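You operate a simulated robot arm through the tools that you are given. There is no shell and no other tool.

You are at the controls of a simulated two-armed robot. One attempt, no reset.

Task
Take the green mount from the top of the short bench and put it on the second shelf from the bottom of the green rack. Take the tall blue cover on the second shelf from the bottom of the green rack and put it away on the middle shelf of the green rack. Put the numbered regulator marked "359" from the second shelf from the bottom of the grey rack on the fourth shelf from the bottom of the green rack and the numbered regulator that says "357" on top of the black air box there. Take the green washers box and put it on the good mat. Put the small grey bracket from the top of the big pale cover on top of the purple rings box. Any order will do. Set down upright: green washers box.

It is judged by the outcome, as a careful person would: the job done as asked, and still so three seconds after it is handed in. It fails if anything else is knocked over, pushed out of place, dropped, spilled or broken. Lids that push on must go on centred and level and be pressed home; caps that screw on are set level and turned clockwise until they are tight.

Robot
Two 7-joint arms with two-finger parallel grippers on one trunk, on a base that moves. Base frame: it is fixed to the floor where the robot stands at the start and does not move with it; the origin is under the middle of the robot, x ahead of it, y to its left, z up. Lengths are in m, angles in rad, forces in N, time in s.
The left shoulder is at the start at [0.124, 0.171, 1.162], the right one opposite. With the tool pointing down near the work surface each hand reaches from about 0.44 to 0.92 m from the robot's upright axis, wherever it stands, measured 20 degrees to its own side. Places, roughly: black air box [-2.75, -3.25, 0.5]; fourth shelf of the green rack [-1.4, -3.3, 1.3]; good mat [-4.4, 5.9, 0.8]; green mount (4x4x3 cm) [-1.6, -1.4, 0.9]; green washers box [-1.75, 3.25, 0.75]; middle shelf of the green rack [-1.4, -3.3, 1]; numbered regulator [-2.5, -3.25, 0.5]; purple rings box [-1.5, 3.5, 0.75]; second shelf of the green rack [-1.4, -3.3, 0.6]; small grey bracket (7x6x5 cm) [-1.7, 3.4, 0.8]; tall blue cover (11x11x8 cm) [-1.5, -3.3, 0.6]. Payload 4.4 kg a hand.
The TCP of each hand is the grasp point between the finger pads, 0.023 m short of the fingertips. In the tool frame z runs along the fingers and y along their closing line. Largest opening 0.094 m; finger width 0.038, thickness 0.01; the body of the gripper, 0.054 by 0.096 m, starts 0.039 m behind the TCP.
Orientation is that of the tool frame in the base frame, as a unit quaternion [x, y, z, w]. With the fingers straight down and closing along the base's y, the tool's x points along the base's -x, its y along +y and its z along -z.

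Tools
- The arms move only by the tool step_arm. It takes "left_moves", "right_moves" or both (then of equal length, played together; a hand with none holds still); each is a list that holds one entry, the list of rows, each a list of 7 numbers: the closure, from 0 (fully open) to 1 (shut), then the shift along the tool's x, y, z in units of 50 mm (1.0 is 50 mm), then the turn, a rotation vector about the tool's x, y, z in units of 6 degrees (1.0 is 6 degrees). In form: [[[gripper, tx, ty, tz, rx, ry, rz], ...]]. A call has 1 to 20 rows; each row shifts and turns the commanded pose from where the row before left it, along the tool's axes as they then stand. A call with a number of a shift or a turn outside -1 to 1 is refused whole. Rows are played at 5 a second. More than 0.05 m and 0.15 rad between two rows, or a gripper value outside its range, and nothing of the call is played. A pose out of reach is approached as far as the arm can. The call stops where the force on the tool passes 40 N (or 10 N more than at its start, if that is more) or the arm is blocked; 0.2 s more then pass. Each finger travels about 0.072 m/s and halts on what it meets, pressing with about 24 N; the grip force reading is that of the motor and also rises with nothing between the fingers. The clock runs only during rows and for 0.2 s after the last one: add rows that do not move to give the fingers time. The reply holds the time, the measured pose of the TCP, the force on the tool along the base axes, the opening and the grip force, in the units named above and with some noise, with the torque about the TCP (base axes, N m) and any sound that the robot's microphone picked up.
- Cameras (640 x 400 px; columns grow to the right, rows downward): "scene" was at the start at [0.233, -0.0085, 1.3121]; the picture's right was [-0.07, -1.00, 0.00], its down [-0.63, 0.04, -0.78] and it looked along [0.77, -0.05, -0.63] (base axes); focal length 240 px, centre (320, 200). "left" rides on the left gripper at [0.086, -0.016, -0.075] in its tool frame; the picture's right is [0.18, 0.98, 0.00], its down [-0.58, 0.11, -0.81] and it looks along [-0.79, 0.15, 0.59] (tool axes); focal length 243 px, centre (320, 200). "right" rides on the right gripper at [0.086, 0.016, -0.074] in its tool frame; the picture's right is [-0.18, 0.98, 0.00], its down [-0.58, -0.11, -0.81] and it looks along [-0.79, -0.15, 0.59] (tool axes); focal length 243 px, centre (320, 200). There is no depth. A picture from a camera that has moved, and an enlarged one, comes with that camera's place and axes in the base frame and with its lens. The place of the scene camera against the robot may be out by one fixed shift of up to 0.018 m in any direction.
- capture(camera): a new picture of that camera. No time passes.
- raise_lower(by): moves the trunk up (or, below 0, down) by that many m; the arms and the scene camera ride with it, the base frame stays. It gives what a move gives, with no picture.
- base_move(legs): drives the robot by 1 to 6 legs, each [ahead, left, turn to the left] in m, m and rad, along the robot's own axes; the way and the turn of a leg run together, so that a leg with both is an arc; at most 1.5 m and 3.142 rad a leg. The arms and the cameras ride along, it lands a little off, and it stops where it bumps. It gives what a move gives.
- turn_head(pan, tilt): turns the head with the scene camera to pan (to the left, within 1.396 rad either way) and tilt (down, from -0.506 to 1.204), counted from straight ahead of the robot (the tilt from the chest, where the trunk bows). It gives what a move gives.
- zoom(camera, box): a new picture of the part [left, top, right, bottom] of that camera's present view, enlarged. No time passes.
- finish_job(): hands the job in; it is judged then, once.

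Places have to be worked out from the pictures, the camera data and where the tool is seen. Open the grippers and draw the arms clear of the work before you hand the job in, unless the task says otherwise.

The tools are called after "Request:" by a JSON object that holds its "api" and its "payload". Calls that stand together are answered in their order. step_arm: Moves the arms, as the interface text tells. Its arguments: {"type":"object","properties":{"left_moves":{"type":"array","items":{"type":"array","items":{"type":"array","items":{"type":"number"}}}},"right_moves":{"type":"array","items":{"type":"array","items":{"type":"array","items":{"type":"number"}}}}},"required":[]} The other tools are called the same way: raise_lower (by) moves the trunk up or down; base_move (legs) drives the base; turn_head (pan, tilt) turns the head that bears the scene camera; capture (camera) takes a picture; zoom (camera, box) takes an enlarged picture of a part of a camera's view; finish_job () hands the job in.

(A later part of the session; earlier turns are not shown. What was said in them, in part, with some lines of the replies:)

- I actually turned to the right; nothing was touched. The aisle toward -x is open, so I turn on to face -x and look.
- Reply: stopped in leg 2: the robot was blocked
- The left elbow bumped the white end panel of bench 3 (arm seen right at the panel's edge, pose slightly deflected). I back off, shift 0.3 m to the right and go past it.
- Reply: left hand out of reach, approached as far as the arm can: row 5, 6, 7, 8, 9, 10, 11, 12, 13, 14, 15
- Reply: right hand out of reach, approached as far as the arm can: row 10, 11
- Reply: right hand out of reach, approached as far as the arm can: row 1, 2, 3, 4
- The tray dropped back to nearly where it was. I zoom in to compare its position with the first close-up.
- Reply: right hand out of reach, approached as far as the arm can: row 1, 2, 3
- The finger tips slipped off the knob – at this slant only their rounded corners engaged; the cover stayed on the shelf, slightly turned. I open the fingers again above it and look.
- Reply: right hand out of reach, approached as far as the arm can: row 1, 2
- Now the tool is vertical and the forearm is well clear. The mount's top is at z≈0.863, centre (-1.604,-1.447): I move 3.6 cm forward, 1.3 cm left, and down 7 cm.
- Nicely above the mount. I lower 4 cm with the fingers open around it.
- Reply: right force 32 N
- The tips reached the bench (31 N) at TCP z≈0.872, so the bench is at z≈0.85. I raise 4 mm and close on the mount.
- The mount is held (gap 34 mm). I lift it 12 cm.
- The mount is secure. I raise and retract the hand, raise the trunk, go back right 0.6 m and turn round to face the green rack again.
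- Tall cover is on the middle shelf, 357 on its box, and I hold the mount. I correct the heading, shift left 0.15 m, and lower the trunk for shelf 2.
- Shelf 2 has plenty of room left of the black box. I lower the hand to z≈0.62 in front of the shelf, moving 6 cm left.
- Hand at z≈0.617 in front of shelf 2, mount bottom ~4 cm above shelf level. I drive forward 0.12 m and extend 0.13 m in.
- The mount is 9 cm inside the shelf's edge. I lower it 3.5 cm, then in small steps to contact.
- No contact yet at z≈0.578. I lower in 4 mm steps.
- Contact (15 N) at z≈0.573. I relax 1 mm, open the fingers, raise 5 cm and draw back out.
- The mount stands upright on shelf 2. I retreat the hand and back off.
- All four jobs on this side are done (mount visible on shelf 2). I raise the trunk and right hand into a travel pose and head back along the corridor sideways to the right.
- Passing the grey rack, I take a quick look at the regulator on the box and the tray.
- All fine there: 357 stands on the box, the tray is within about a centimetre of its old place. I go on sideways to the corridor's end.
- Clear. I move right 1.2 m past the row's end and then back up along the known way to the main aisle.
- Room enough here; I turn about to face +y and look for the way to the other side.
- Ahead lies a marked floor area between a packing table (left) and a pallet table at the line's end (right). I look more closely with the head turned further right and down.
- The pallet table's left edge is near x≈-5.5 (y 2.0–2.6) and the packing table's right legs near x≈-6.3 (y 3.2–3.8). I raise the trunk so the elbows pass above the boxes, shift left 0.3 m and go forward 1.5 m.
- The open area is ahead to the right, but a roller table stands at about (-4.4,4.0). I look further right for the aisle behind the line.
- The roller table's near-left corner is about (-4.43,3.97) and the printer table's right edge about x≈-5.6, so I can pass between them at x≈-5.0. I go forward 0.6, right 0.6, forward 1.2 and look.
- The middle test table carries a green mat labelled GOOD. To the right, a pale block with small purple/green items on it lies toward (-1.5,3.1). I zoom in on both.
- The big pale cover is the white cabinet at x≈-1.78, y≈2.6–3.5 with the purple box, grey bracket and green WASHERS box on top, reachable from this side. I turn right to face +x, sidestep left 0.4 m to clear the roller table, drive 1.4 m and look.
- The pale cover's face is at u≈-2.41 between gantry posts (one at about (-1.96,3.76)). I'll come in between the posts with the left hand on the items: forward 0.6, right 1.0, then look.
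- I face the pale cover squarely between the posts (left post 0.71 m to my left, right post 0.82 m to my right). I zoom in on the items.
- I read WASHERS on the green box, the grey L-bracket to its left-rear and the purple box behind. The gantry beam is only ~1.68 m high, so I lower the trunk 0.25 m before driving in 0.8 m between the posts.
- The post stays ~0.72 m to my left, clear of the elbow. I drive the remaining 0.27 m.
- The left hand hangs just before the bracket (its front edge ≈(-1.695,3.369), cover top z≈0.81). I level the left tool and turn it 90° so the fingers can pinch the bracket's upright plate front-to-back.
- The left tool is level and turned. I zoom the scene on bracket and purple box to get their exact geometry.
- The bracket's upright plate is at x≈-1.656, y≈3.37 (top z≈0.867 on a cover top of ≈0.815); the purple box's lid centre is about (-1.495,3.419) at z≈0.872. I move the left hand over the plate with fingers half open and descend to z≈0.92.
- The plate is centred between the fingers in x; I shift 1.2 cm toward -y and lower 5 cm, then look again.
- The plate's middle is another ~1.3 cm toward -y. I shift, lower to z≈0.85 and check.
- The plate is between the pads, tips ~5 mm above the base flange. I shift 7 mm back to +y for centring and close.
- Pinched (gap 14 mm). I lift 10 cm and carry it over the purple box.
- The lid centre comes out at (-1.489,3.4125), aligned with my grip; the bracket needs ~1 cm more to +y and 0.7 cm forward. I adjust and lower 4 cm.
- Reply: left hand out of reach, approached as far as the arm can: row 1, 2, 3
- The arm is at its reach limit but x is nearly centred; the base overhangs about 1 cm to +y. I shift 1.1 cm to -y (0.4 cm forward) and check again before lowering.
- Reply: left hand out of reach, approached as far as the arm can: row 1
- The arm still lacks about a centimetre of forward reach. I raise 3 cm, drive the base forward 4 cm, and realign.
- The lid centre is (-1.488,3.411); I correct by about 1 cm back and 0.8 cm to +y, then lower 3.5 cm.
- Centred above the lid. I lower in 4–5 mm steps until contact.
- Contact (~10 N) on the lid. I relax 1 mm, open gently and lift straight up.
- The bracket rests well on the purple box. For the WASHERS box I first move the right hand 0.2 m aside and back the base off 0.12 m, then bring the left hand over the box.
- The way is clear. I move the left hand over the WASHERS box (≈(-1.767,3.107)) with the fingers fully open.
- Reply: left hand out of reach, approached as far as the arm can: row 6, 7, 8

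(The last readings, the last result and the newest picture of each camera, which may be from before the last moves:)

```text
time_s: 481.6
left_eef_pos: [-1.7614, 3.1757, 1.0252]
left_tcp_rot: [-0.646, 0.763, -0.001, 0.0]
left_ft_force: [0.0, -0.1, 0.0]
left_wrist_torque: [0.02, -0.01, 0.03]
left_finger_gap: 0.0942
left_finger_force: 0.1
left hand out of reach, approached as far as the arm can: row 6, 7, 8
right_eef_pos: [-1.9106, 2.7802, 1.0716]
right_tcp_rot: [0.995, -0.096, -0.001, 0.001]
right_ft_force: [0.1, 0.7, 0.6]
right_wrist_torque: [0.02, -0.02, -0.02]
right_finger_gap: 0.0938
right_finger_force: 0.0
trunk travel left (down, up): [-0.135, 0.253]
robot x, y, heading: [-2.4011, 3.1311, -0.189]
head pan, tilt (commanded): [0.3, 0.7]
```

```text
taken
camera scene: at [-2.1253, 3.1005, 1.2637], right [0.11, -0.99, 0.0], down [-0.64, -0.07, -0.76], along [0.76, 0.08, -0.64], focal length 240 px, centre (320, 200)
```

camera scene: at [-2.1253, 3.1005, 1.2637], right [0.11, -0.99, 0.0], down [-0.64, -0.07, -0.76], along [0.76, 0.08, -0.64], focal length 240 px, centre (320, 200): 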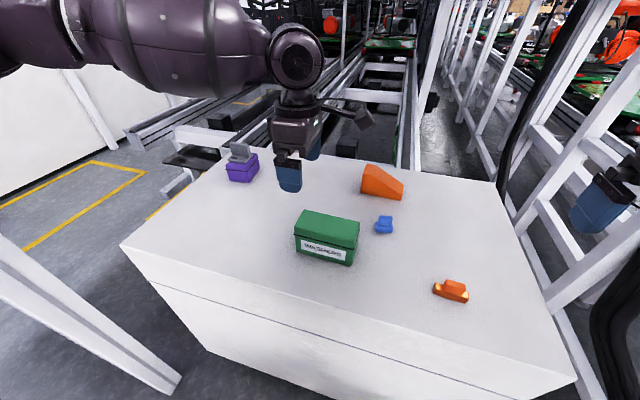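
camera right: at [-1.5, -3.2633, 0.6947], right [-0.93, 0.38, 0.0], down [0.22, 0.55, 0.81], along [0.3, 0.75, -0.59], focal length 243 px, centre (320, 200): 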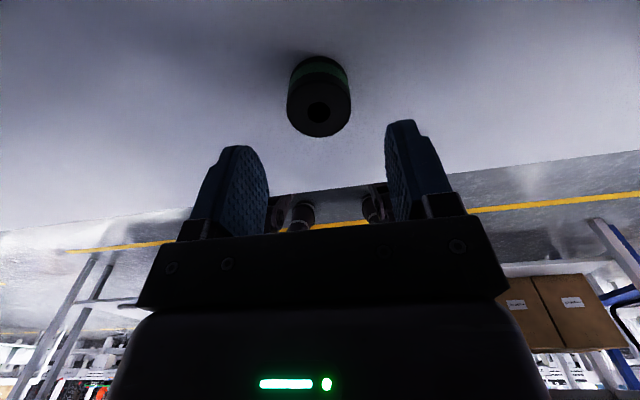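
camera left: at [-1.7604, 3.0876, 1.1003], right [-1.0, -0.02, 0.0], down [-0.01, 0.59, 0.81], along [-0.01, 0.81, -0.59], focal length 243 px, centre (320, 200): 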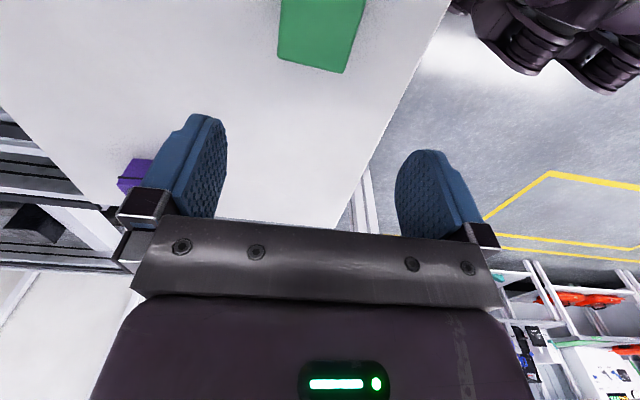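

The left arm's joints limit it at this crossing; I bring the right hand in a bit and shift the base 0.12 m to the right so the box lies more on the left arm's side.

Request:
{"api": "step_arm", "payload": {"right_moves": [[[0, -0.4, -0.8, 0, 0, 0, 0], [0, -0.4, -0.8, 0, 0, 0, 0], [0, 0, 0, 0, 0, 0, 0]]]}}

Request:
{"api": "base_move", "payload": {"legs": [[0, -0.12, 0]]}}

Request:
{"api": "step_arm", "payload": {"left_moves": [[[0, 0, 0, 0, 0, 0, 0]]]}}

Request:
{"api": "capture", "payload": {"camera": "left"}}

Request:
{"api": "capture", "payload": {"camera": "scene"}}

```text
time_s: 482.4
left_eef_pos: [-1.7616, 3.1739, 1.026]
left_tcp_rot: [-0.646, 0.763, -0.001, 0.0]
left_ft_force: [-0.4, -0.4, -0.9]
left_wrist_torque: [0.0, -0.02, -0.01]
left_finger_gap: 0.0942
left_finger_force: 0.1
right_eef_pos: [-1.9351, 2.8666, 1.0708]
right_tcp_rot: [0.995, -0.097, 0.0, 0.0]
right_ft_force: [0.0, 0.6, -0.1]
right_wrist_torque: [0.0, -0.01, -0.03]
right_finger_gap: 0.0938
right_finger_force: 0.1
trunk travel left (down, up): [-0.135, 0.253]
robot x, y, heading: [-2.392, 3.135, -0.192]
head pan, tilt (commanded): [0.3, 0.7]
```

```text
time_s: 484.1
left_eef_pos: [-1.7834, 3.0606, 1.0267]
left_tcp_rot: [-0.646, 0.763, -0.001, 0.0]
left_ft_force: [-0.4, -0.4, 0.0]
left_wrist_torque: [-0.02, -0.02, -0.01]
left_finger_gap: 0.094
left_finger_force: 0.1
right_eef_pos: [-1.956, 2.7541, 1.0699]
right_tcp_rot: [0.995, -0.096, -0.001, 0.001]
right_ft_force: [0.5, 0.3, -0.3]
right_wrist_torque: [0.0, 0.01, 0.0]
right_finger_gap: 0.0942
right_finger_force: 0.0
trunk travel left (down, up): [-0.135, 0.253]
robot x, y, heading: [-2.4146, 3.0151, -0.191]
head pan, tilt (commanded): [0.3, 0.7]
```

```text
time_s: 484.5
left_eef_pos: [-1.7835, 3.0611, 1.0258]
left_tcp_rot: [-0.646, 0.763, 0.0, 0.001]
left_ft_force: [-0.4, -0.4, 0.7]
left_wrist_torque: [0.02, 0.01, -0.02]
left_finger_gap: 0.0941
left_finger_force: 0.1
right_eef_pos: [-1.957, 2.7537, 1.0691]
right_tcp_rot: [0.995, -0.096, 0.0, 0.001]
right_ft_force: [-0.4, -0.6, -0.2]
right_wrist_torque: [0.0, 0.03, -0.01]
right_finger_gap: 0.0939
right_finger_force: 0.0
trunk travel left (down, up): [-0.135, 0.253]
robot x, y, heading: [-2.4186, 3.0157, -0.19]
head pan, tilt (commanded): [0.3, 0.7]
```

```text
taken
camera left: at [-1.7825, 2.9734, 1.1004], right [-1.0, -0.02, 0.0], down [-0.01, 0.59, 0.81], along [-0.01, 0.81, -0.59], focal length 243 px, centre (320, 200)
```

left: 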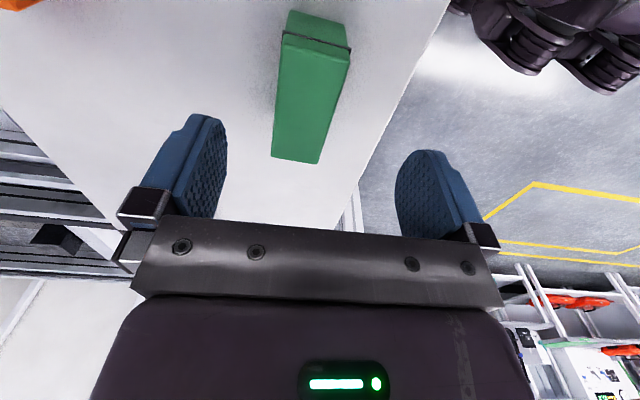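

```text
taken
camera scene: at [-2.1476, 2.9863, 1.2638], right [0.11, -0.99, 0.0], down [-0.64, -0.07, -0.76], along [0.76, 0.08, -0.64], focal length 240 px, centre (320, 200)
```

scene: 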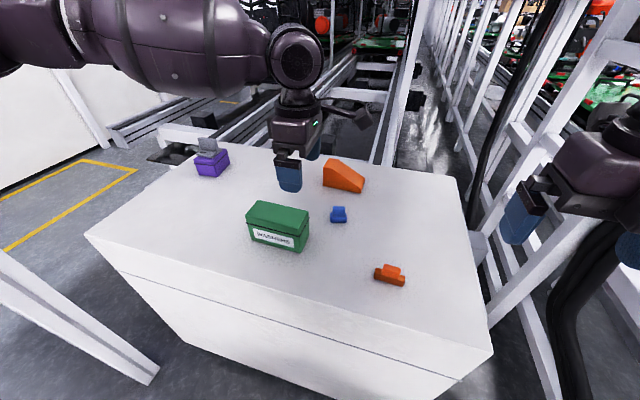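

The left camera puts the box's lid centre at (-1.768,3.117), about 0.127×0.055–0.065 m, aligned within 3° of my grip. I move over it and descend to z≈0.92.

Request:
{"api": "step_arm", "payload": {"left_moves": [[[0, -0.578, -0.06, 0, 0, 0, 0.42], [0, -0.578, -0.06, 0, 0, 0, 0], [0, 0, 0, 0.7, 0, 0, 0], [0, 0, 0, 0.7, 0, 0, 0], [0, 0, 0, 0.7, 0, 0, 0], [0, 0, 0, 0, 0, 0, 0]]]}}

Request:
{"api": "capture", "payload": {"camera": "left"}}

Request:
{"api": "zoom", "payload": {"camera": "scene", "box": [200, 130, 360, 270]}}

```text
time_s: 485.9
left_eef_pos: [-1.77, 3.1161, 0.9217]
left_tcp_rot: [-0.629, 0.778, -0.001, 0.002]
left_ft_force: [-0.9, -0.5, 0.3]
left_wrist_torque: [0.02, 0.0, -0.02]
left_finger_gap: 0.094
left_finger_force: 0.1
right_eef_pos: [-1.956, 2.7535, 1.071]
right_tcp_rot: [0.995, -0.097, 0.0, 0.001]
right_ft_force: [-0.2, -1.1, 0.7]
right_wrist_torque: [0.01, -0.04, -0.02]
right_finger_gap: 0.0941
right_finger_force: 0.1
trunk travel left (down, up): [-0.135, 0.253]
robot x, y, heading: [-2.4204, 3.0148, -0.195]
head pan, tilt (commanded): [0.3, 0.7]
```

```text
taken
camera left: at [-1.7728, 3.0279, 0.9968], right [-1.0, 0.03, 0.0], down [0.01, 0.59, 0.81], along [0.02, 0.81, -0.59], focal length 243 px, centre (320, 200)
```

left: 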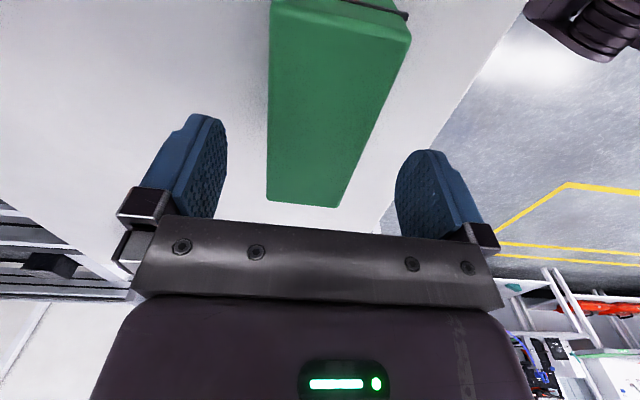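

```text
2.86 times, centred on (280, 200) of scene
camera zoom: at [-2.1485, 2.9864, 1.2642], right [0.11, -0.99, 0.0], down [-0.64, -0.07, -0.77], along [0.76, 0.08, -0.64], focal length 685 px, centre (434, 200)
```

zoom: 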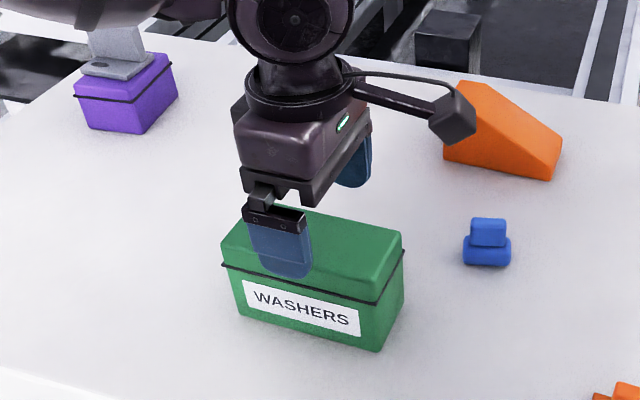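

Aligned: fingers straddle the box front and back. I lower 5.3 cm to z≈0.868.

Request:
{"api": "step_arm", "payload": {"left_moves": [[[0, 0, 0, 0.53, 0, 0, 0], [0, 0, 0, 0.53, 0, 0, 0], [0, 0, 0, 0, 0, 0, 0]]]}}

Request:
{"api": "capture", "payload": {"camera": "left"}}

Request:
{"api": "zoom", "payload": {"camera": "scene", "box": [200, 130, 360, 270]}}

```text
time_s: 486.7
left_eef_pos: [-1.7701, 3.1176, 0.87]
left_tcp_rot: [-0.628, 0.778, -0.003, 0.0]
left_ft_force: [0.6, 0.1, 0.2]
left_wrist_torque: [0.01, 0.04, 0.01]
left_finger_gap: 0.0941
left_finger_force: 0.0
left hand out of reach, approached as far as the arm can: row 2
right_eef_pos: [-1.9566, 2.7531, 1.0709]
right_tcp_rot: [0.995, -0.097, 0.0, 0.001]
right_ft_force: [0.4, -0.6, -1.0]
right_wrist_torque: [-0.03, 0.0, -0.01]
right_finger_gap: 0.094
right_finger_force: 0.1
trunk travel left (down, up): [-0.135, 0.253]
robot x, y, heading: [-2.4142, 3.0155, -0.195]
head pan, tilt (commanded): [0.3, 0.7]
```

```text
taken
camera left: at [-1.7722, 3.03, 0.9441], right [-1.0, 0.03, 0.0], down [0.01, 0.59, 0.81], along [0.02, 0.81, -0.59], focal length 243 px, centre (320, 200)
```

left: 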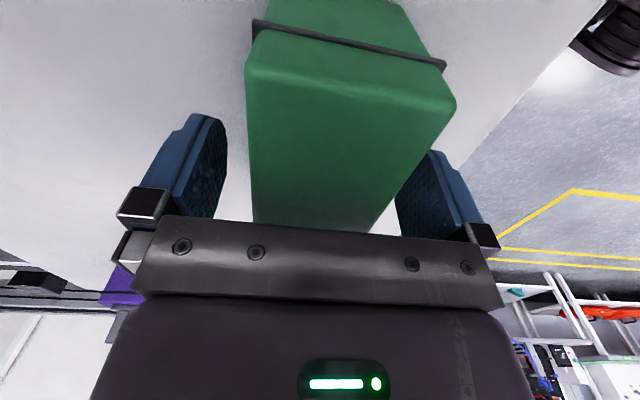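

```text
2.86 times, centred on (280, 200) of scene
camera zoom: at [-2.148, 2.9864, 1.264], right [0.11, -0.99, 0.0], down [-0.64, -0.07, -0.77], along [0.76, 0.08, -0.64], focal length 685 px, centre (434, 200)
```

zoom: 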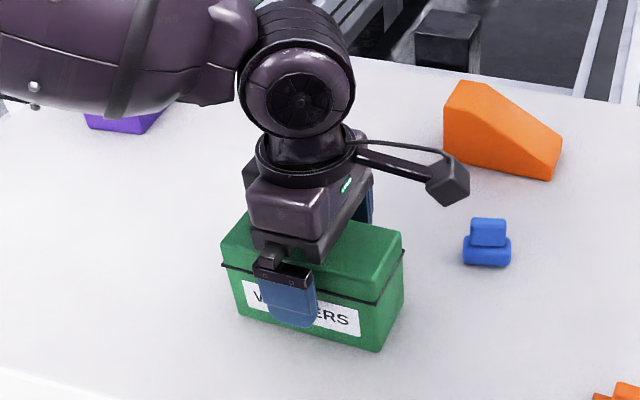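

The fingers are down on both faces. I close.

Request:
{"api": "step_arm", "payload": {"left_moves": [[[0.3, 0, 0, 0, 0, 0, 0], [0.6, 0, 0, 0, 0, 0, 0], [1, 0, 0, 0, 0, 0, 0], [1, 0, 0, 0, 0, 0, 0], [1, 0, 0, 0, 0, 0, 0]]]}}

Request:
{"api": "step_arm", "payload": {"left_moves": [[[1, 0, 0, -0.3, 0, 0, 0], [1, 0, 0, -0.5, 0, 0, 0], [1, 0, 0, -0.7, 0, 0, 0], [1, 0, 0, 0, 0, 0, 0]]]}}

Request:
{"api": "zoom", "payload": {"camera": "scene", "box": [200, 110, 360, 270]}}

Request:
{"api": "capture", "payload": {"camera": "left"}}

```text
time_s: 487.9
left_eef_pos: [-1.7689, 3.1182, 0.8704]
left_tcp_rot: [-0.628, 0.778, -0.001, 0.0]
left_ft_force: [-0.3, -0.2, 0.1]
left_wrist_torque: [0.14, 0.08, -0.07]
left_finger_gap: 0.0598
left_finger_force: 24.2
right_eef_pos: [-1.9556, 2.7537, 1.0703]
right_tcp_rot: [0.995, -0.097, -0.001, 0.002]
right_ft_force: [0.3, 0.3, 0.4]
right_wrist_torque: [0.02, 0.0, 0.02]
right_finger_gap: 0.0941
right_finger_force: 0.0
trunk travel left (down, up): [-0.135, 0.253]
robot x, y, heading: [-2.4163, 3.017, -0.19]
head pan, tilt (commanded): [0.3, 0.7]
```

```text
time_s: 488.9
left_eef_pos: [-1.7685, 3.1177, 0.9421]
left_tcp_rot: [-0.629, 0.778, 0.0, 0.0]
left_ft_force: [-0.4, 0.2, -3.9]
left_wrist_torque: [-0.06, 0.01, 0.03]
left_finger_gap: 0.0599
left_finger_force: 24.1
right_eef_pos: [-1.9569, 2.7531, 1.069]
right_tcp_rot: [0.995, -0.097, -0.001, 0.001]
right_ft_force: [0.0, 0.8, 0.2]
right_wrist_torque: [-0.01, 0.02, 0.01]
right_finger_gap: 0.094
right_finger_force: 0.0
trunk travel left (down, up): [-0.135, 0.253]
robot x, y, heading: [-2.4165, 3.0184, -0.189]
head pan, tilt (commanded): [0.3, 0.7]
```

```text
2.50 times, centred on (280, 190) of scene
camera zoom: at [-2.1465, 2.9865, 1.2633], right [0.11, -0.99, 0.0], down [-0.64, -0.07, -0.76], along [0.76, 0.08, -0.64], focal length 600 px, centre (420, 225)
```

zoom: 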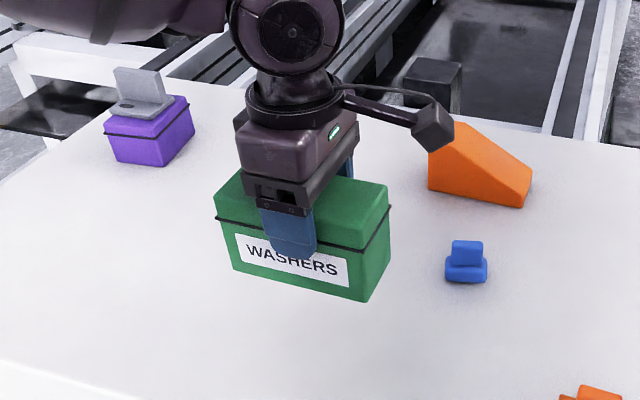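

```text
taken
camera left: at [-1.7706, 3.0306, 1.0167], right [-1.0, 0.03, 0.0], down [0.02, 0.59, 0.81], along [0.02, 0.81, -0.59], focal length 243 px, centre (320, 200)
```

left: 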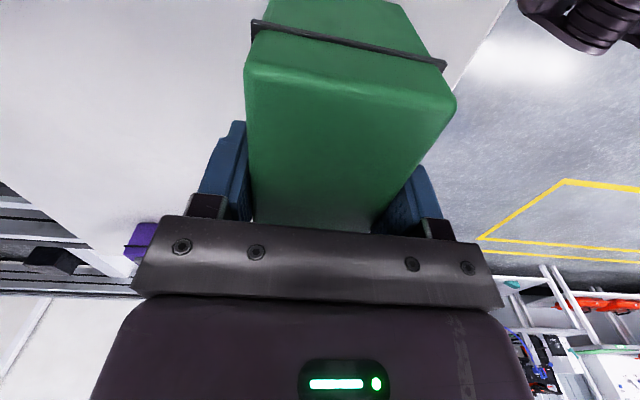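

The WASHERS box (0.4 kg) is held firmly and upright. I raise it to z≈1.07, centre between the posts and back out 0.85 m.

Request:
{"api": "step_arm", "payload": {"left_moves": [[[1, 0, 0, -0.9, 0, 0, 0], [1, 0, 0, -0.9, 0, 0, 0], [1, 0, 0, -0.8, 0, 0, 0], [1, 0, 0, 0, 0, 0, 0]]]}}

Request:
{"api": "base_move", "payload": {"legs": [[0, 0.05, 0], [-0.85, 0, 0]]}}

Request:
{"api": "turn_head", "payload": {"pan": 0.3, "tilt": 0.5}}

Request:
{"api": "capture", "payload": {"camera": "scene"}}

```text
time_s: 489.9
left_eef_pos: [-1.7686, 3.1179, 1.075]
left_tcp_rot: [-0.628, 0.778, 0.001, 0.001]
left_ft_force: [-0.3, -0.2, -2.9]
left_wrist_torque: [-0.05, 0.01, -0.01]
left_finger_gap: 0.06
left_finger_force: 24.3
right_eef_pos: [-1.9555, 2.7528, 1.0688]
right_tcp_rot: [0.995, -0.096, -0.001, 0.0]
right_ft_force: [0.2, 0.6, 0.0]
right_wrist_torque: [0.0, 0.0, 0.01]
right_finger_gap: 0.094
right_finger_force: 0.1
trunk travel left (down, up): [-0.135, 0.253]
robot x, y, heading: [-2.4139, 3.0173, -0.199]
head pan, tilt (commanded): [0.3, 0.7]
```

```text
time_s: 495.1
left_eef_pos: [-2.5815, 3.3295, 1.0752]
left_tcp_rot: [-0.635, 0.772, -0.001, 0.0]
left_ft_force: [-0.5, -1.1, -4.0]
left_wrist_torque: [-0.03, -0.04, 0.03]
left_finger_gap: 0.06
left_finger_force: 23.6
right_eef_pos: [-2.7651, 2.9634, 1.0693]
right_tcp_rot: [0.996, -0.088, -0.002, 0.001]
right_ft_force: [-0.3, -1.0, 0.0]
right_wrist_torque: [0.04, -0.01, -0.02]
right_finger_gap: 0.0942
right_finger_force: 0.0
trunk travel left (down, up): [-0.135, 0.253]
robot x, y, heading: [-3.233, 3.2178, -0.179]
head pan, tilt (commanded): [0.3, 0.7]
```

```text
time_s: 495.8
left_eef_pos: [-2.581, 3.3306, 1.0751]
left_tcp_rot: [-0.636, 0.771, 0.0, 0.001]
left_ft_force: [-0.2, 0.1, -3.4]
left_wrist_torque: [-0.04, -0.03, 0.0]
left_finger_gap: 0.0599
left_finger_force: 23.6
right_eef_pos: [-2.7637, 2.9629, 1.0698]
right_tcp_rot: [0.996, -0.088, -0.001, 0.001]
right_ft_force: [-0.2, 0.7, 1.0]
right_wrist_torque: [0.03, 0.02, 0.01]
right_finger_gap: 0.0938
right_finger_force: 0.1
trunk travel left (down, up): [-0.135, 0.253]
robot x, y, heading: [-3.2274, 3.2198, -0.177]
head pan, tilt (commanded): [0.3, 0.499]
```

```text
taken
camera scene: at [-2.9528, 3.1932, 1.2814], right [0.12, -0.99, 0.0], down [-0.48, -0.06, -0.88], along [0.87, 0.11, -0.48], focal length 240 px, centre (320, 200)
```

scene: 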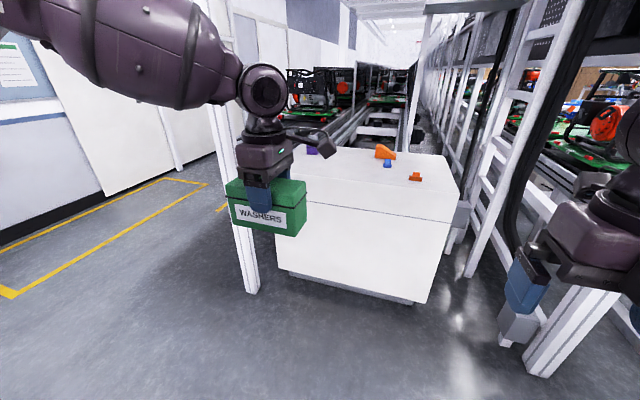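

Backed out with the box upright. I move left 1.2 m, turn left to face the test tables, and look.

Request:
{"api": "base_move", "payload": {"legs": [[0, 1.2, 0], [0, 0, 1.55]]}}

Request:
{"api": "turn_head", "payload": {"pan": 0.8, "tilt": 0.4}}

Request:
{"api": "capture", "payload": {"camera": "scene"}}

```text
time_s: 510.4
left_eef_pos: [-3.1829, 5.0325, 1.0756]
left_tcp_rot: [0.997, -0.073, 0.0, -0.001]
left_ft_force: [-0.3, -0.6, -4.2]
left_wrist_torque: [0.04, -0.06, 0.02]
left_finger_gap: 0.0599
left_finger_force: 23.9
right_eef_pos: [-2.8086, 4.8691, 1.0689]
right_tcp_rot: [0.751, 0.66, 0.001, 0.002]
right_ft_force: [-0.2, 0.6, 1.6]
right_wrist_torque: [0.0, -0.03, 0.0]
right_finger_gap: 0.0941
right_finger_force: 0.1
trunk travel left (down, up): [-0.135, 0.253]
robot x, y, heading: [-3.0434, 4.3872, 1.445]
head pan, tilt (commanded): [0.3, 0.499]
```

```text
time_s: 511.3
left_eef_pos: [-3.1827, 5.0333, 1.0765]
left_tcp_rot: [0.997, -0.074, 0.0, -0.001]
left_ft_force: [0.6, -1.3, -3.1]
left_wrist_torque: [0.01, -0.03, 0.01]
left_finger_gap: 0.0601
left_finger_force: 24.1
right_eef_pos: [-2.807, 4.869, 1.0693]
right_tcp_rot: [0.751, 0.66, 0.001, 0.001]
right_ft_force: [0.1, -0.6, 0.5]
right_wrist_torque: [-0.02, 0.0, -0.01]
right_finger_gap: 0.0942
right_finger_force: 0.2
trunk travel left (down, up): [-0.135, 0.253]
robot x, y, heading: [-3.0432, 4.392, 1.444]
head pan, tilt (commanded): [0.799, 0.4]
```

```text
taken
camera scene: at [-3.0796, 4.6542, 1.2906], right [0.78, 0.62, 0.0], down [0.24, -0.31, -0.92], along [-0.57, 0.72, -0.39], focal length 240 px, centre (320, 200)
```

scene: 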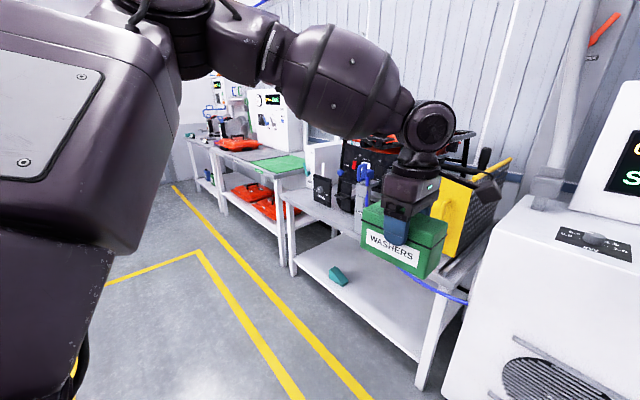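

The GOOD mat is on the middle table. I correct the heading and move left 1.45 m to stand before it.

Request:
{"api": "base_move", "payload": {"legs": [[0, 0, -0.07], [0, 1.45, 0]]}}

Request:
{"api": "turn_head", "payload": {"pan": 0.0, "tilt": 0.5}}

Request:
{"api": "capture", "payload": {"camera": "scene"}}

```text
time_s: 524.6
left_eef_pos: [-4.574, 5.3108, 1.0764]
left_tcp_rot: [0.995, -0.098, 0.0, -0.001]
left_ft_force: [-0.3, -0.3, -4.1]
left_wrist_torque: [-0.01, -0.02, 0.01]
left_finger_gap: 0.06
left_finger_force: 24.1
right_eef_pos: [-4.2074, 5.1276, 1.07]
right_tcp_rot: [0.768, 0.641, -0.001, 0.001]
right_ft_force: [0.2, 0.1, 0.0]
right_wrist_torque: [-0.01, 0.02, 0.0]
right_finger_gap: 0.094
right_finger_force: 0.0
trunk travel left (down, up): [-0.135, 0.253]
robot x, y, heading: [-4.4655, 4.6653, 1.386]
head pan, tilt (commanded): [0.799, 0.4]
```

```text
time_s: 525.8
left_eef_pos: [-4.5738, 5.3112, 1.0756]
left_tcp_rot: [0.995, -0.098, 0.0, -0.001]
left_ft_force: [-0.6, 0.9, -3.6]
left_wrist_torque: [0.01, -0.03, 0.04]
left_finger_gap: 0.06
left_finger_force: 24.3
right_eef_pos: [-4.2072, 5.1291, 1.0703]
right_tcp_rot: [0.768, 0.641, 0.0, 0.001]
right_ft_force: [-0.3, -0.3, -1.1]
right_wrist_torque: [0.01, -0.02, -0.02]
right_finger_gap: 0.094
right_finger_force: 0.1
trunk travel left (down, up): [-0.135, 0.253]
robot x, y, heading: [-4.4665, 4.6587, 1.389]
head pan, tilt (commanded): [0.0, 0.499]
```

```text
taken
camera scene: at [-4.4194, 4.9415, 1.2815], right [0.98, -0.18, 0.0], down [-0.08, -0.47, -0.88], along [0.16, 0.86, -0.48], focal length 240 px, centre (320, 200)
```

scene: 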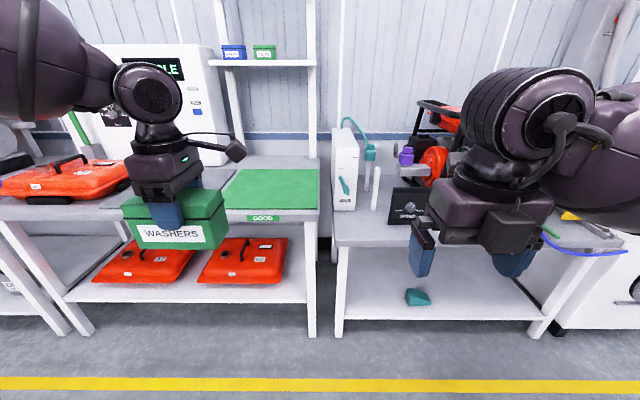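

The green GOOD mat spans about x -4.65…-4.24, y 5.78…6.15 at z≈0.80, just right of the hanging box. I drive forward 0.45 m.

Request:
{"api": "base_move", "payload": {"legs": [[0.45, 0, 0]]}}

Request:
{"api": "turn_head", "payload": {"pan": 0.2, "tilt": 0.7}}

Request:
{"api": "capture", "payload": {"camera": "scene"}}

Request:
{"api": "capture", "payload": {"camera": "left"}}

```text
time_s: 528.5
left_eef_pos: [-4.4937, 5.7606, 1.0767]
left_tcp_rot: [0.995, -0.099, 0.0, -0.001]
left_ft_force: [-0.5, 0.2, -2.7]
left_wrist_torque: [0.03, -0.02, 0.03]
left_finger_gap: 0.0599
left_finger_force: 24.3
right_eef_pos: [-4.128, 5.5779, 1.0705]
right_tcp_rot: [0.768, 0.641, 0.0, 0.001]
right_ft_force: [0.3, 0.7, 0.5]
right_wrist_torque: [0.0, -0.03, 0.01]
right_finger_gap: 0.094
right_finger_force: 0.1
trunk travel left (down, up): [-0.135, 0.253]
robot x, y, heading: [-4.3856, 5.111, 1.391]
head pan, tilt (commanded): [0.0, 0.499]
```

```text
time_s: 529.2
left_eef_pos: [-4.4923, 5.7614, 1.0754]
left_tcp_rot: [0.995, -0.099, 0.0, -0.001]
left_ft_force: [0.2, 0.2, -3.2]
left_wrist_torque: [0.01, -0.01, 0.01]
left_finger_gap: 0.0601
left_finger_force: 24.0
right_eef_pos: [-4.127, 5.5771, 1.0694]
right_tcp_rot: [0.768, 0.64, 0.0, 0.001]
right_ft_force: [-0.5, 0.2, -1.0]
right_wrist_torque: [-0.04, 0.03, 0.01]
right_finger_gap: 0.0939
right_finger_force: 0.0
trunk travel left (down, up): [-0.135, 0.253]
robot x, y, heading: [-4.3851, 5.1132, 1.392]
head pan, tilt (commanded): [0.201, 0.7]
```

```text
taken
camera scene: at [-4.3564, 5.386, 1.2638], right [1.0, 0.02, 0.0], down [0.01, -0.64, -0.77], along [-0.02, 0.77, -0.64], focal length 240 px, centre (320, 200)
```

scene: 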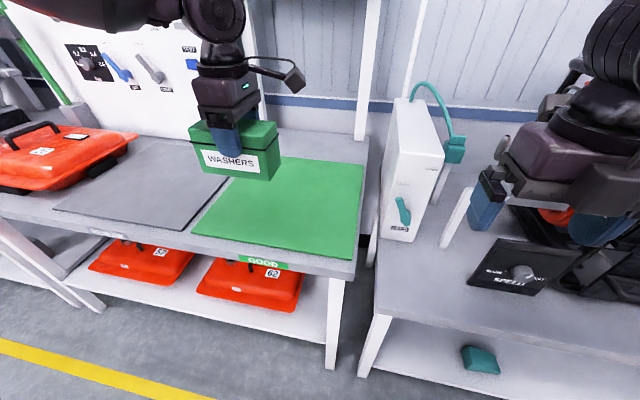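

```text
taken
camera left: at [-4.4059, 5.7594, 1.1503], right [-0.01, -1.0, 0.0], down [-0.59, 0.01, 0.81], along [-0.81, 0.01, -0.59], focal length 243 px, centre (320, 200)
```

left: 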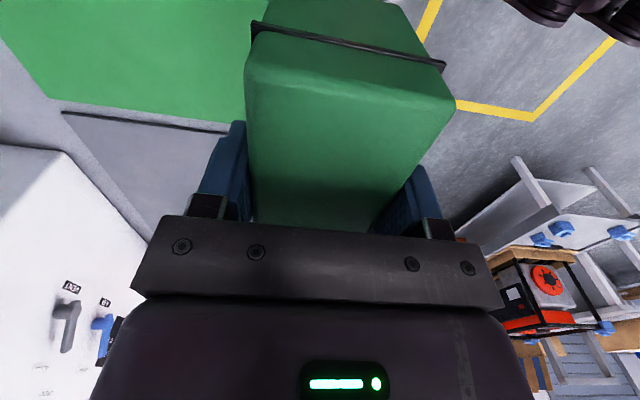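

The mat's centre is about (-4.45,5.97). I extend the left arm 17 cm forward so the box is over the mat, then look.

Request:
{"api": "step_arm", "payload": {"left_moves": [[[1, 0, -0.86, 0, 0, 0, 0], [1, 0, -0.86, 0, 0, 0, 0], [1, 0, -0.86, 0, 0, 0, 0], [1, 0, -0.86, 0, 0, 0, 0], [1, 0, 0, 0, 0, 0, 0]]]}}

Request:
{"api": "capture", "payload": {"camera": "scene"}}

```text
time_s: 530.4
left_eef_pos: [-4.5018, 5.8569, 1.0808]
left_tcp_rot: [0.995, -0.098, 0.0, -0.002]
left_ft_force: [0.1, 0.2, -2.7]
left_wrist_torque: [0.04, -0.03, 0.05]
left_finger_gap: 0.0597
left_finger_force: 24.0
left hand out of reach, approached as far as the arm can: row 2, 3, 4
right_eef_pos: [-4.1267, 5.5761, 1.0703]
right_tcp_rot: [0.768, 0.641, 0.0, 0.001]
right_ft_force: [0.7, 0.1, -0.8]
right_wrist_torque: [0.0, 0.04, -0.01]
right_finger_gap: 0.0939
right_finger_force: 0.1
trunk travel left (down, up): [-0.135, 0.253]
robot x, y, heading: [-4.383, 5.1154, 1.393]
head pan, tilt (commanded): [0.201, 0.7]
```

```text
taken
camera scene: at [-4.3559, 5.3853, 1.264], right [1.0, 0.02, 0.0], down [0.01, -0.64, -0.77], along [-0.02, 0.76, -0.64], focal length 240 px, centre (320, 200)
```

scene: 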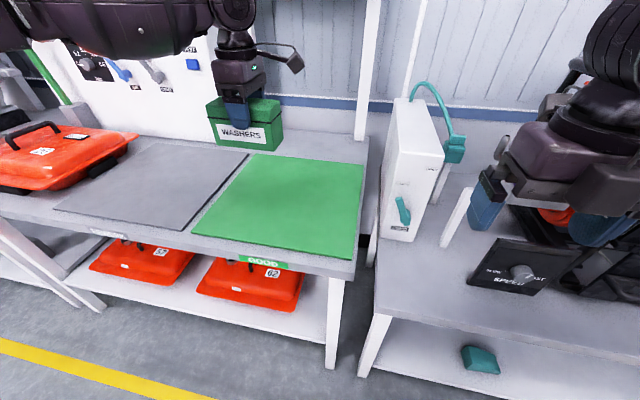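

The box is now over the mat (about 7 cm inside its front edge). I lower it 17 cm and check.

Request:
{"api": "step_arm", "payload": {"left_moves": [[[1, 0, 0, 0.85, 0, 0, 0], [1, 0, 0, 0.85, 0, 0, 0], [1, 0, 0, 0.85, 0, 0, 0], [1, 0, 0, 0.85, 0, 0, 0], [1, 0, 0, 0, 0, 0, 0]]]}}

Request:
{"api": "capture", "payload": {"camera": "scene"}}

Request:
{"api": "capture", "payload": {"camera": "left"}}

```text
time_s: 531.6
left_eef_pos: [-4.5179, 5.8482, 0.9461]
left_tcp_rot: [0.995, -0.099, 0.0, -0.001]
left_ft_force: [-0.1, 0.3, -4.1]
left_wrist_torque: [-0.01, -0.04, 0.0]
left_finger_gap: 0.0599
left_finger_force: 23.9
left hand out of reach, approached as far as the arm can: row 1, 2, 3, 4
right_eef_pos: [-4.1258, 5.5773, 1.07]
right_tcp_rot: [0.768, 0.64, 0.001, 0.001]
right_ft_force: [-0.3, -0.1, 1.1]
right_wrist_torque: [0.01, 0.02, 0.03]
right_finger_gap: 0.0939
right_finger_force: 0.1
trunk travel left (down, up): [-0.135, 0.253]
robot x, y, heading: [-4.3845, 5.1123, 1.395]
head pan, tilt (commanded): [0.201, 0.7]
```

```text
taken
camera scene: at [-4.3563, 5.3854, 1.264], right [1.0, 0.02, 0.0], down [0.01, -0.64, -0.77], along [-0.02, 0.76, -0.64], focal length 240 px, centre (320, 200)
```

scene: 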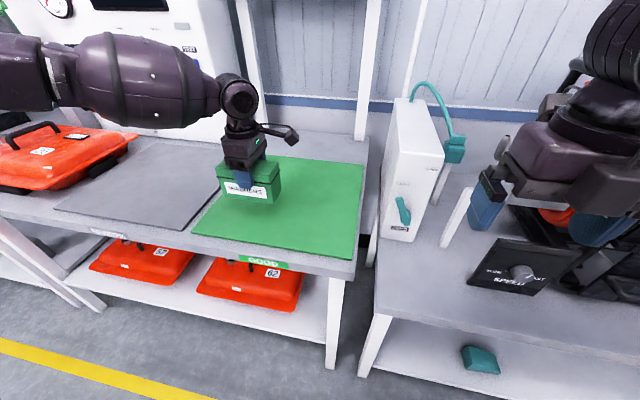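

```text
taken
camera left: at [-4.4309, 5.8467, 1.0209], right [-0.01, -1.0, 0.0], down [-0.59, 0.0, 0.81], along [-0.81, 0.01, -0.59], focal length 243 px, centre (320, 200)
```

left: 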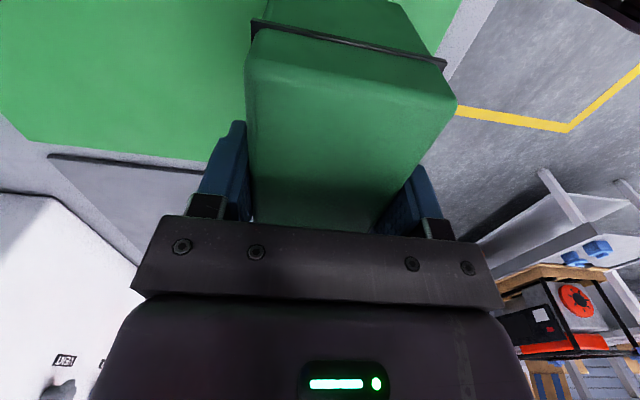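

The left arm is at its limit there. The trunk can lower the box instead; first I pull the right hand back 10 cm from the test gear, then lower the trunk 7.5 cm.

Request:
{"api": "step_arm", "payload": {"right_moves": [[[0, -0.9, 0, -0.3, 0, 0, 0], [0, -0.9, 0, -0.3, 0, 0, 0], [0, 0, 0, 0, 0, 0, 0]]]}}

Request:
{"api": "raise_lower", "payload": {"by": -0.07}}

Request:
{"api": "capture", "payload": {"camera": "scene"}}

```text
time_s: 532.4
left_eef_pos: [-4.5177, 5.8479, 0.947]
left_tcp_rot: [0.995, -0.099, 0.0, -0.001]
left_ft_force: [-0.5, -0.3, -2.9]
left_wrist_torque: [-0.01, -0.04, -0.01]
left_finger_gap: 0.0597
left_finger_force: 24.6
right_eef_pos: [-4.1391, 5.5026, 1.0979]
right_tcp_rot: [0.767, 0.641, 0.0, 0.001]
right_ft_force: [-0.1, -0.1, 1.0]
right_wrist_torque: [0.02, -0.02, 0.02]
right_finger_gap: 0.094
right_finger_force: 0.1
right hand out of reach, approached as far as the arm can: row 2
trunk travel left (down, up): [-0.135, 0.253]
robot x, y, heading: [-4.3825, 5.1159, 1.387]
head pan, tilt (commanded): [0.201, 0.7]
```

```text
time_s: 533.5
left_eef_pos: [-4.5171, 5.8452, 0.8745]
left_tcp_rot: [0.995, -0.098, 0.0, 0.001]
left_ft_force: [1.1, 0.6, 3.4]
left_wrist_torque: [0.25, -0.64, 0.06]
left_finger_gap: 0.0598
left_finger_force: 23.8
right_eef_pos: [-4.1309, 5.5414, 0.9535]
right_tcp_rot: [0.762, 0.635, -0.097, 0.082]
right_ft_force: [-0.3, 0.1, 0.3]
right_wrist_torque: [0.02, 0.04, -0.01]
right_finger_gap: 0.0942
right_finger_force: 0.0
trunk travel left (down, up): [-0.065, 0.323]
robot x, y, heading: [-4.3846, 5.107, 1.392]
head pan, tilt (commanded): [0.201, 0.7]
```

```text
taken
camera scene: at [-4.344, 5.4532, 1.1756], right [1.0, 0.02, 0.0], down [0.01, -0.64, -0.77], along [-0.02, 0.76, -0.64], focal length 240 px, centre (320, 200)
```

scene: 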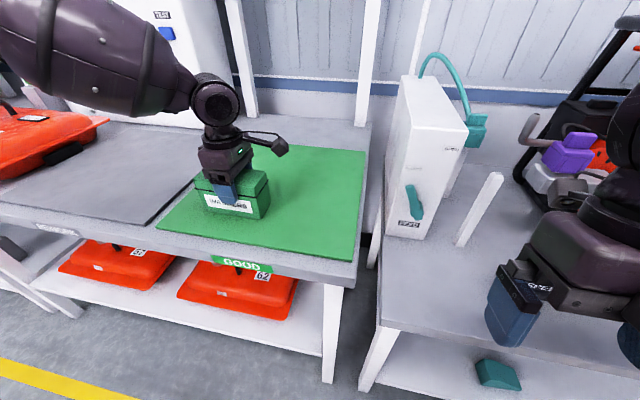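

There is light contact already (~7 N, with a torque suggesting one end touches first). I zoom in to check how the box sits.

Request:
{"api": "zoom", "payload": {"camera": "scene", "box": [150, 120, 310, 250]}}

Request:
{"api": "capture", "payload": {"camera": "left"}}

```text
3.08 times, centred on (230, 185) of scene
camera zoom: at [-4.344, 5.4532, 1.1756], right [1.0, 0.02, 0.0], down [0.01, -0.64, -0.77], along [-0.02, 0.76, -0.64], focal length 738 px, centre (597, 246)
```

zoom: 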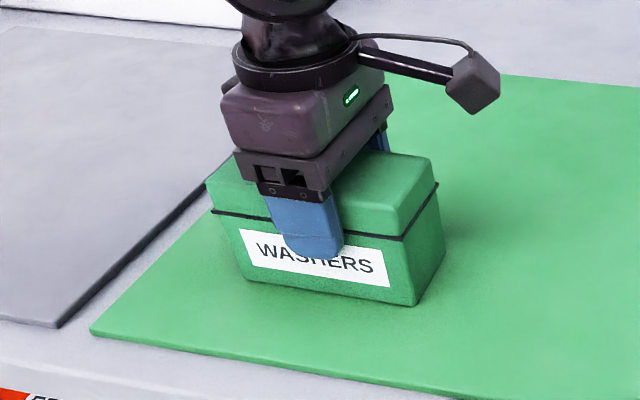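

```text
taken
camera left: at [-4.4304, 5.8445, 0.9477], right [-0.01, -1.0, 0.0], down [-0.59, 0.01, 0.81], along [-0.81, 0.01, -0.59], focal length 243 px, centre (320, 200)
```

left: 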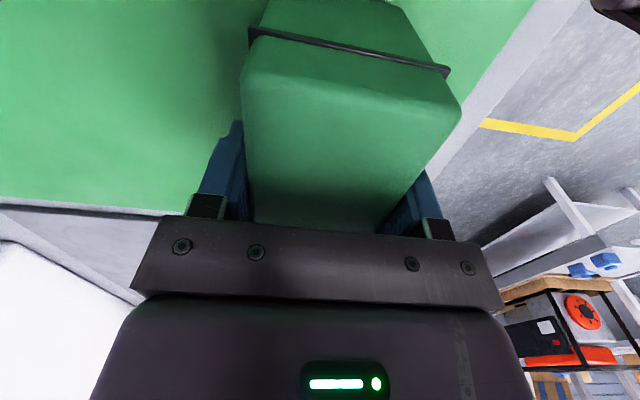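

The box stands on the mat with ~9 cm margin to its left edge; one end touches first. I lower 2.5 mm more to bring it flush and read the force.

Request:
{"api": "step_arm", "payload": {"left_moves": [[[1, 0, 0, 0.05, 0, 0, 0], [1, 0, 0, 0, 0, 0, 0]]]}}

```text
time_s: 534.1
left_eef_pos: [-4.5188, 5.8454, 0.8728]
left_tcp_rot: [0.995, -0.098, -0.001, -0.001]
left_ft_force: [-1.2, -2.8, 9.0]
left_wrist_torque: [-0.7, -0.62, -0.17]
left_finger_gap: 0.0597
left_finger_force: 24.0
right_eef_pos: [-4.1328, 5.5403, 0.9545]
right_tcp_rot: [0.762, 0.636, -0.096, 0.082]
right_ft_force: [0.2, 0.5, 0.8]
right_wrist_torque: [-0.02, 0.03, 0.0]
right_finger_gap: 0.0938
right_finger_force: 0.1
trunk travel left (down, up): [-0.065, 0.323]
robot x, y, heading: [-4.3836, 5.1166, 1.396]
head pan, tilt (commanded): [0.201, 0.7]
```

Firm contact (~12 N). I release the fingers gradually.

Request:
{"api": "step_arm", "payload": {"left_moves": [[[0.34, 0, 0, 0, 0, 0, 0], [0.3, 0, 0, 0, 0, 0, 0], [0.2, 0, 0, 0, 0, 0, 0], [0.1, 0, 0, 0, 0, 0, 0], [0, 0, 0, 0, 0, 0, 0], [0, 0, 0, 0, 0, 0, 0]]]}}

Request:
{"api": "zoom", "payload": {"camera": "scene", "box": [150, 120, 310, 250]}}

Request:
{"api": "capture", "payload": {"camera": "left"}}

```text
time_s: 535.5
left_eef_pos: [-4.5174, 5.8462, 0.872]
left_tcp_rot: [0.995, -0.099, 0.0, -0.001]
left_ft_force: [0.8, 0.4, 0.2]
left_wrist_torque: [-0.04, -0.01, 0.01]
left_finger_gap: 0.0941
left_finger_force: 0.1
right_eef_pos: [-4.1316, 5.5429, 0.954]
right_tcp_rot: [0.762, 0.636, -0.096, 0.082]
right_ft_force: [0.0, 0.3, 0.2]
right_wrist_torque: [-0.01, -0.01, 0.0]
right_finger_gap: 0.094
right_finger_force: 0.0
trunk travel left (down, up): [-0.065, 0.323]
robot x, y, heading: [-4.3885, 5.1121, 1.39]
head pan, tilt (commanded): [0.201, 0.7]
```

```text
3.08 times, centred on (230, 185) of scene
camera zoom: at [-4.3443, 5.4532, 1.176], right [1.0, 0.02, 0.0], down [0.01, -0.64, -0.76], along [-0.02, 0.76, -0.64], focal length 738 px, centre (597, 246)
```

zoom: 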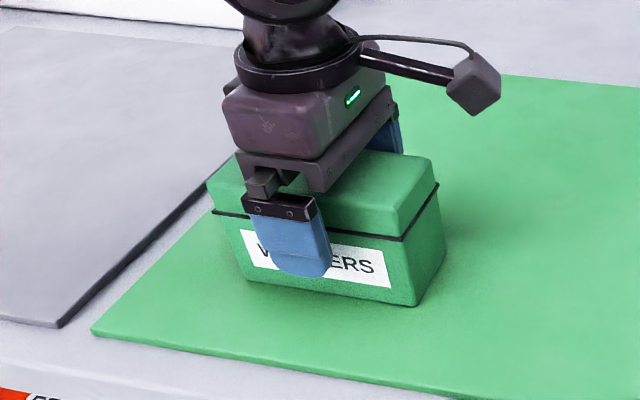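

```text
taken
camera left: at [-4.4306, 5.8451, 0.9468], right [-0.01, -1.0, 0.0], down [-0.59, 0.01, 0.81], along [-0.81, 0.01, -0.59], focal length 243 px, centre (320, 200)
```

left: 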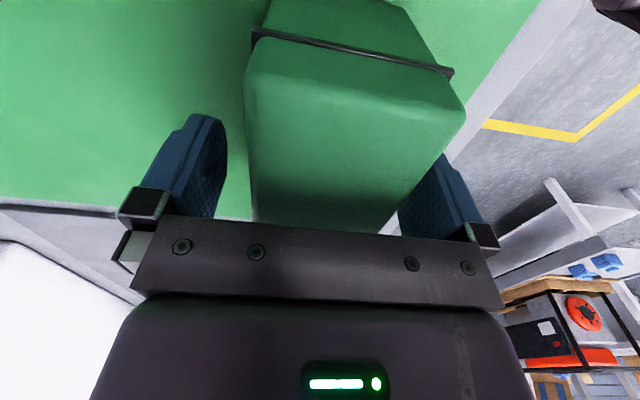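

The box stands free and upright on the mat. I raise the trunk 0.13 m to lift the fingers straight off it.

Request:
{"api": "raise_lower", "payload": {"by": 0.14}}

Request:
{"api": "capture", "payload": {"camera": "scene"}}

Request:
{"api": "capture", "payload": {"camera": "left"}}

```text
time_s: 537.2
left_eef_pos: [-4.522, 5.821, 1.1376]
left_tcp_rot: [0.989, -0.097, 0.009, -0.109]
left_ft_force: [0.7, 0.0, -0.3]
left_wrist_torque: [0.0, -0.03, 0.0]
left_finger_gap: 0.0939
left_finger_force: 0.0
right_eef_pos: [-4.131, 5.5436, 1.092]
right_tcp_rot: [0.762, 0.635, -0.099, 0.083]
right_ft_force: [0.0, 0.2, 0.0]
right_wrist_torque: [-0.01, 0.0, 0.02]
right_finger_gap: 0.0942
right_finger_force: 0.1
trunk travel left (down, up): [-0.205, 0.183]
robot x, y, heading: [-4.383, 5.1143, 1.392]
head pan, tilt (commanded): [0.201, 0.7]
```

```text
taken
camera scene: at [-4.3681, 5.3194, 1.3436], right [1.0, 0.02, 0.0], down [0.01, -0.64, -0.76], along [-0.02, 0.76, -0.64], focal length 240 px, centre (320, 200)
```

scene: 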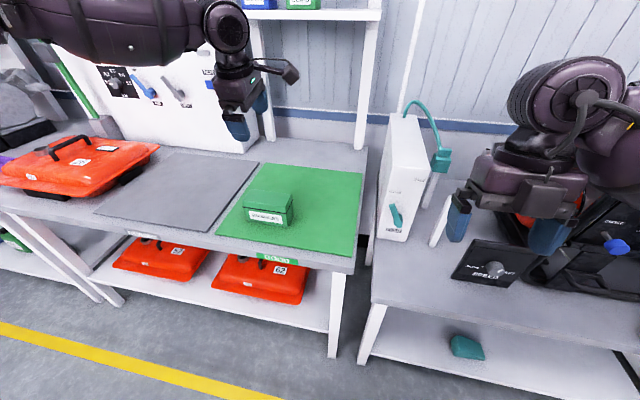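

```text
taken
camera left: at [-4.438, 5.803, 1.2126], right [-0.01, -0.98, -0.21], down [-0.62, -0.16, 0.77], along [-0.78, 0.14, -0.61], focal length 243 px, centre (320, 200)
```

left: 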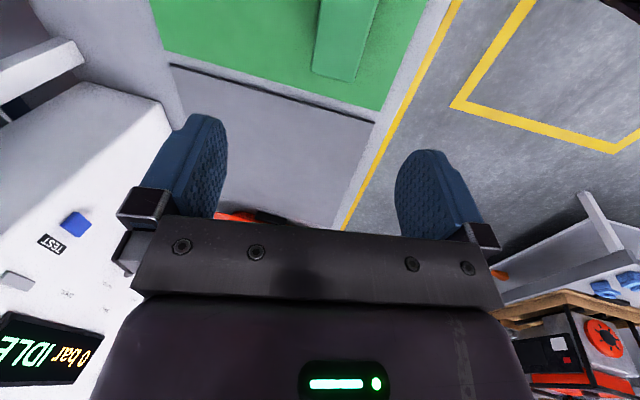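

The hand is clear (it tilted a little at its limit). I zoom in to verify the box on the mat.

Request:
{"api": "zoom", "payload": {"camera": "scene", "box": [190, 140, 390, 280]}}

```text
2.86 times, centred on (290, 210) of scene
camera zoom: at [-4.3681, 5.3194, 1.3436], right [1.0, 0.02, 0.0], down [0.01, -0.64, -0.76], along [-0.02, 0.76, -0.64], focal length 685 px, centre (406, 171)
```

zoom: 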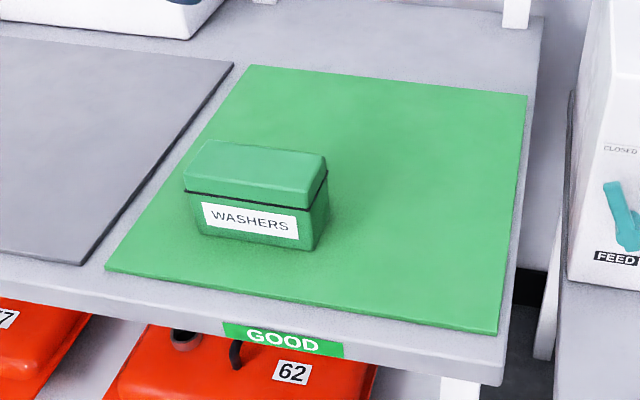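

The WASHERS box stands upright wholly on the GOOD mat. I back away 0.6 m and look back at the pale cover to confirm the bracket is still on the purple box.

Request:
{"api": "base_move", "payload": {"legs": [[-0.6, 0, 0]]}}

Request:
{"api": "turn_head", "payload": {"pan": -1.39, "tilt": 0.2}}

Request:
{"api": "capture", "payload": {"camera": "scene"}}

```text
time_s: 540.5
left_eef_pos: [-4.6254, 5.2384, 1.1399]
left_tcp_rot: [0.989, -0.101, 0.01, -0.11]
left_ft_force: [0.2, -0.7, 0.3]
left_wrist_torque: [0.04, 0.0, -0.01]
left_finger_gap: 0.0942
left_finger_force: 0.0
right_eef_pos: [-4.2369, 4.9583, 1.093]
right_tcp_rot: [0.764, 0.632, -0.097, 0.08]
right_ft_force: [0.1, 0.4, -0.1]
right_wrist_torque: [0.02, 0.03, -0.03]
right_finger_gap: 0.0942
right_finger_force: 0.0
trunk travel left (down, up): [-0.205, 0.183]
robot x, y, heading: [-4.4938, 4.5302, 1.381]
head pan, tilt (commanded): [0.201, 0.7]
```

```text
time_s: 542.2
left_eef_pos: [-4.6244, 5.2381, 1.1405]
left_tcp_rot: [0.989, -0.101, 0.009, -0.11]
left_ft_force: [-0.5, -0.5, -0.8]
left_wrist_torque: [-0.02, -0.01, 0.0]
left_finger_gap: 0.094
left_finger_force: 0.0
right_eef_pos: [-4.2358, 4.9588, 1.0954]
right_tcp_rot: [0.764, 0.633, -0.097, 0.081]
right_ft_force: [-0.1, -0.7, 0.4]
right_wrist_torque: [-0.01, 0.02, 0.01]
right_finger_gap: 0.0939
right_finger_force: 0.1
trunk travel left (down, up): [-0.205, 0.183]
robot x, y, heading: [-4.4922, 4.5313, 1.385]
head pan, tilt (commanded): [-1.389, 0.201]
```

```text
taken
camera scene: at [-4.3799, 4.6507, 1.3895], right [0.0, -1.0, 0.0], down [-0.2, 0.0, -0.98], along [0.98, 0.0, -0.2], focal length 240 px, centre (320, 200)
```

scene: 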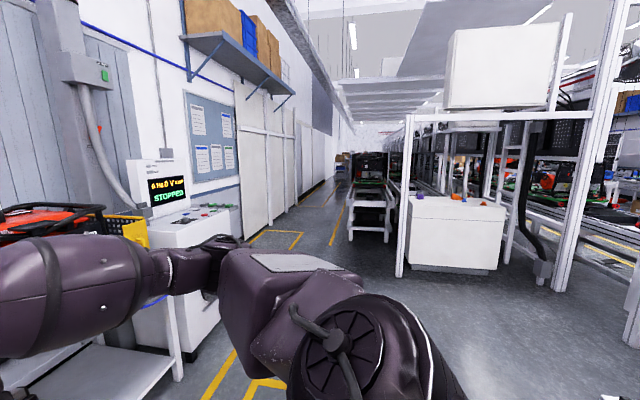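

Request:
{"api": "zoom", "payload": {"camera": "scene", "box": [395, 175, 515, 235]}}

```text
5.33 times, centred on (455, 205) of scene
camera zoom: at [-4.3799, 4.6507, 1.3895], right [0.0, -1.0, 0.0], down [-0.2, 0.0, -0.98], along [0.98, 0.0, -0.2], focal length 1280 px, centre (-400, 173)
```

zoom: 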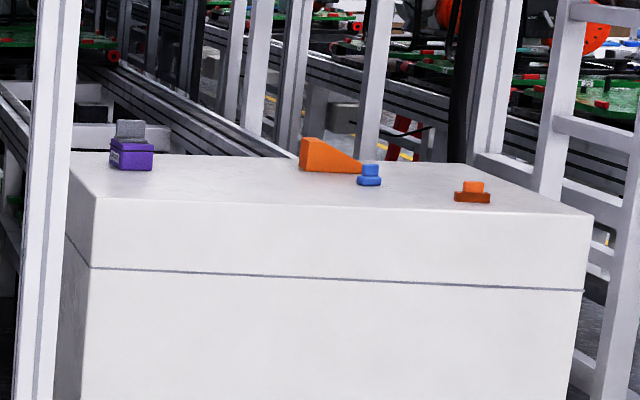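

Bracket on the purple box, washers box on the GOOD mat, mount, cover and both regulators are in place; grippers are open and the arms are clear of the work. I hand the job in.

Request:
{"api": "finish_job", "payload": {}}

```text
The job is handed in.
```

I finished all six moves and handed the job in. I don't have the judge's result.

| Item | Where it is now |
|---|---|
| Green mount | On the second shelf of the green rack |
| Tall blue cover | On the middle shelf of the green rack, between the low blue box and the red item |
| Regulator 359 | On the fourth shelf of the green rack |
| Regulator 357 | On top of the black air box, on the grey rack's second shelf |
| Green washers box | Upright, wholly on the good mat |
| Small grey bracket | On top of the purple rings box |

Three things went less cleanly than they should have:

- **Blue tray moved:** on the grey rack's second shelf, a finger pressed on the tray's rim during my first approach. The tray dropped back, but its centre is about 1 cm off and it is turned roughly 4°. I left it rather than risk more by nudging it.
- **Elbow bump:** the left elbow touched the white end panel of a bench early on. I backed off; the panel looked undamaged and in place.
- **Cover slipped once:** my first grip on the cover's knob slid off. The cover stayed on its shelf, turned slightly, and the second grip held.

I looked at each item where it was put down and checked most of them again later, including the bracket from a distance just before handing in. Both grippers are open and the arms are clear of the work.
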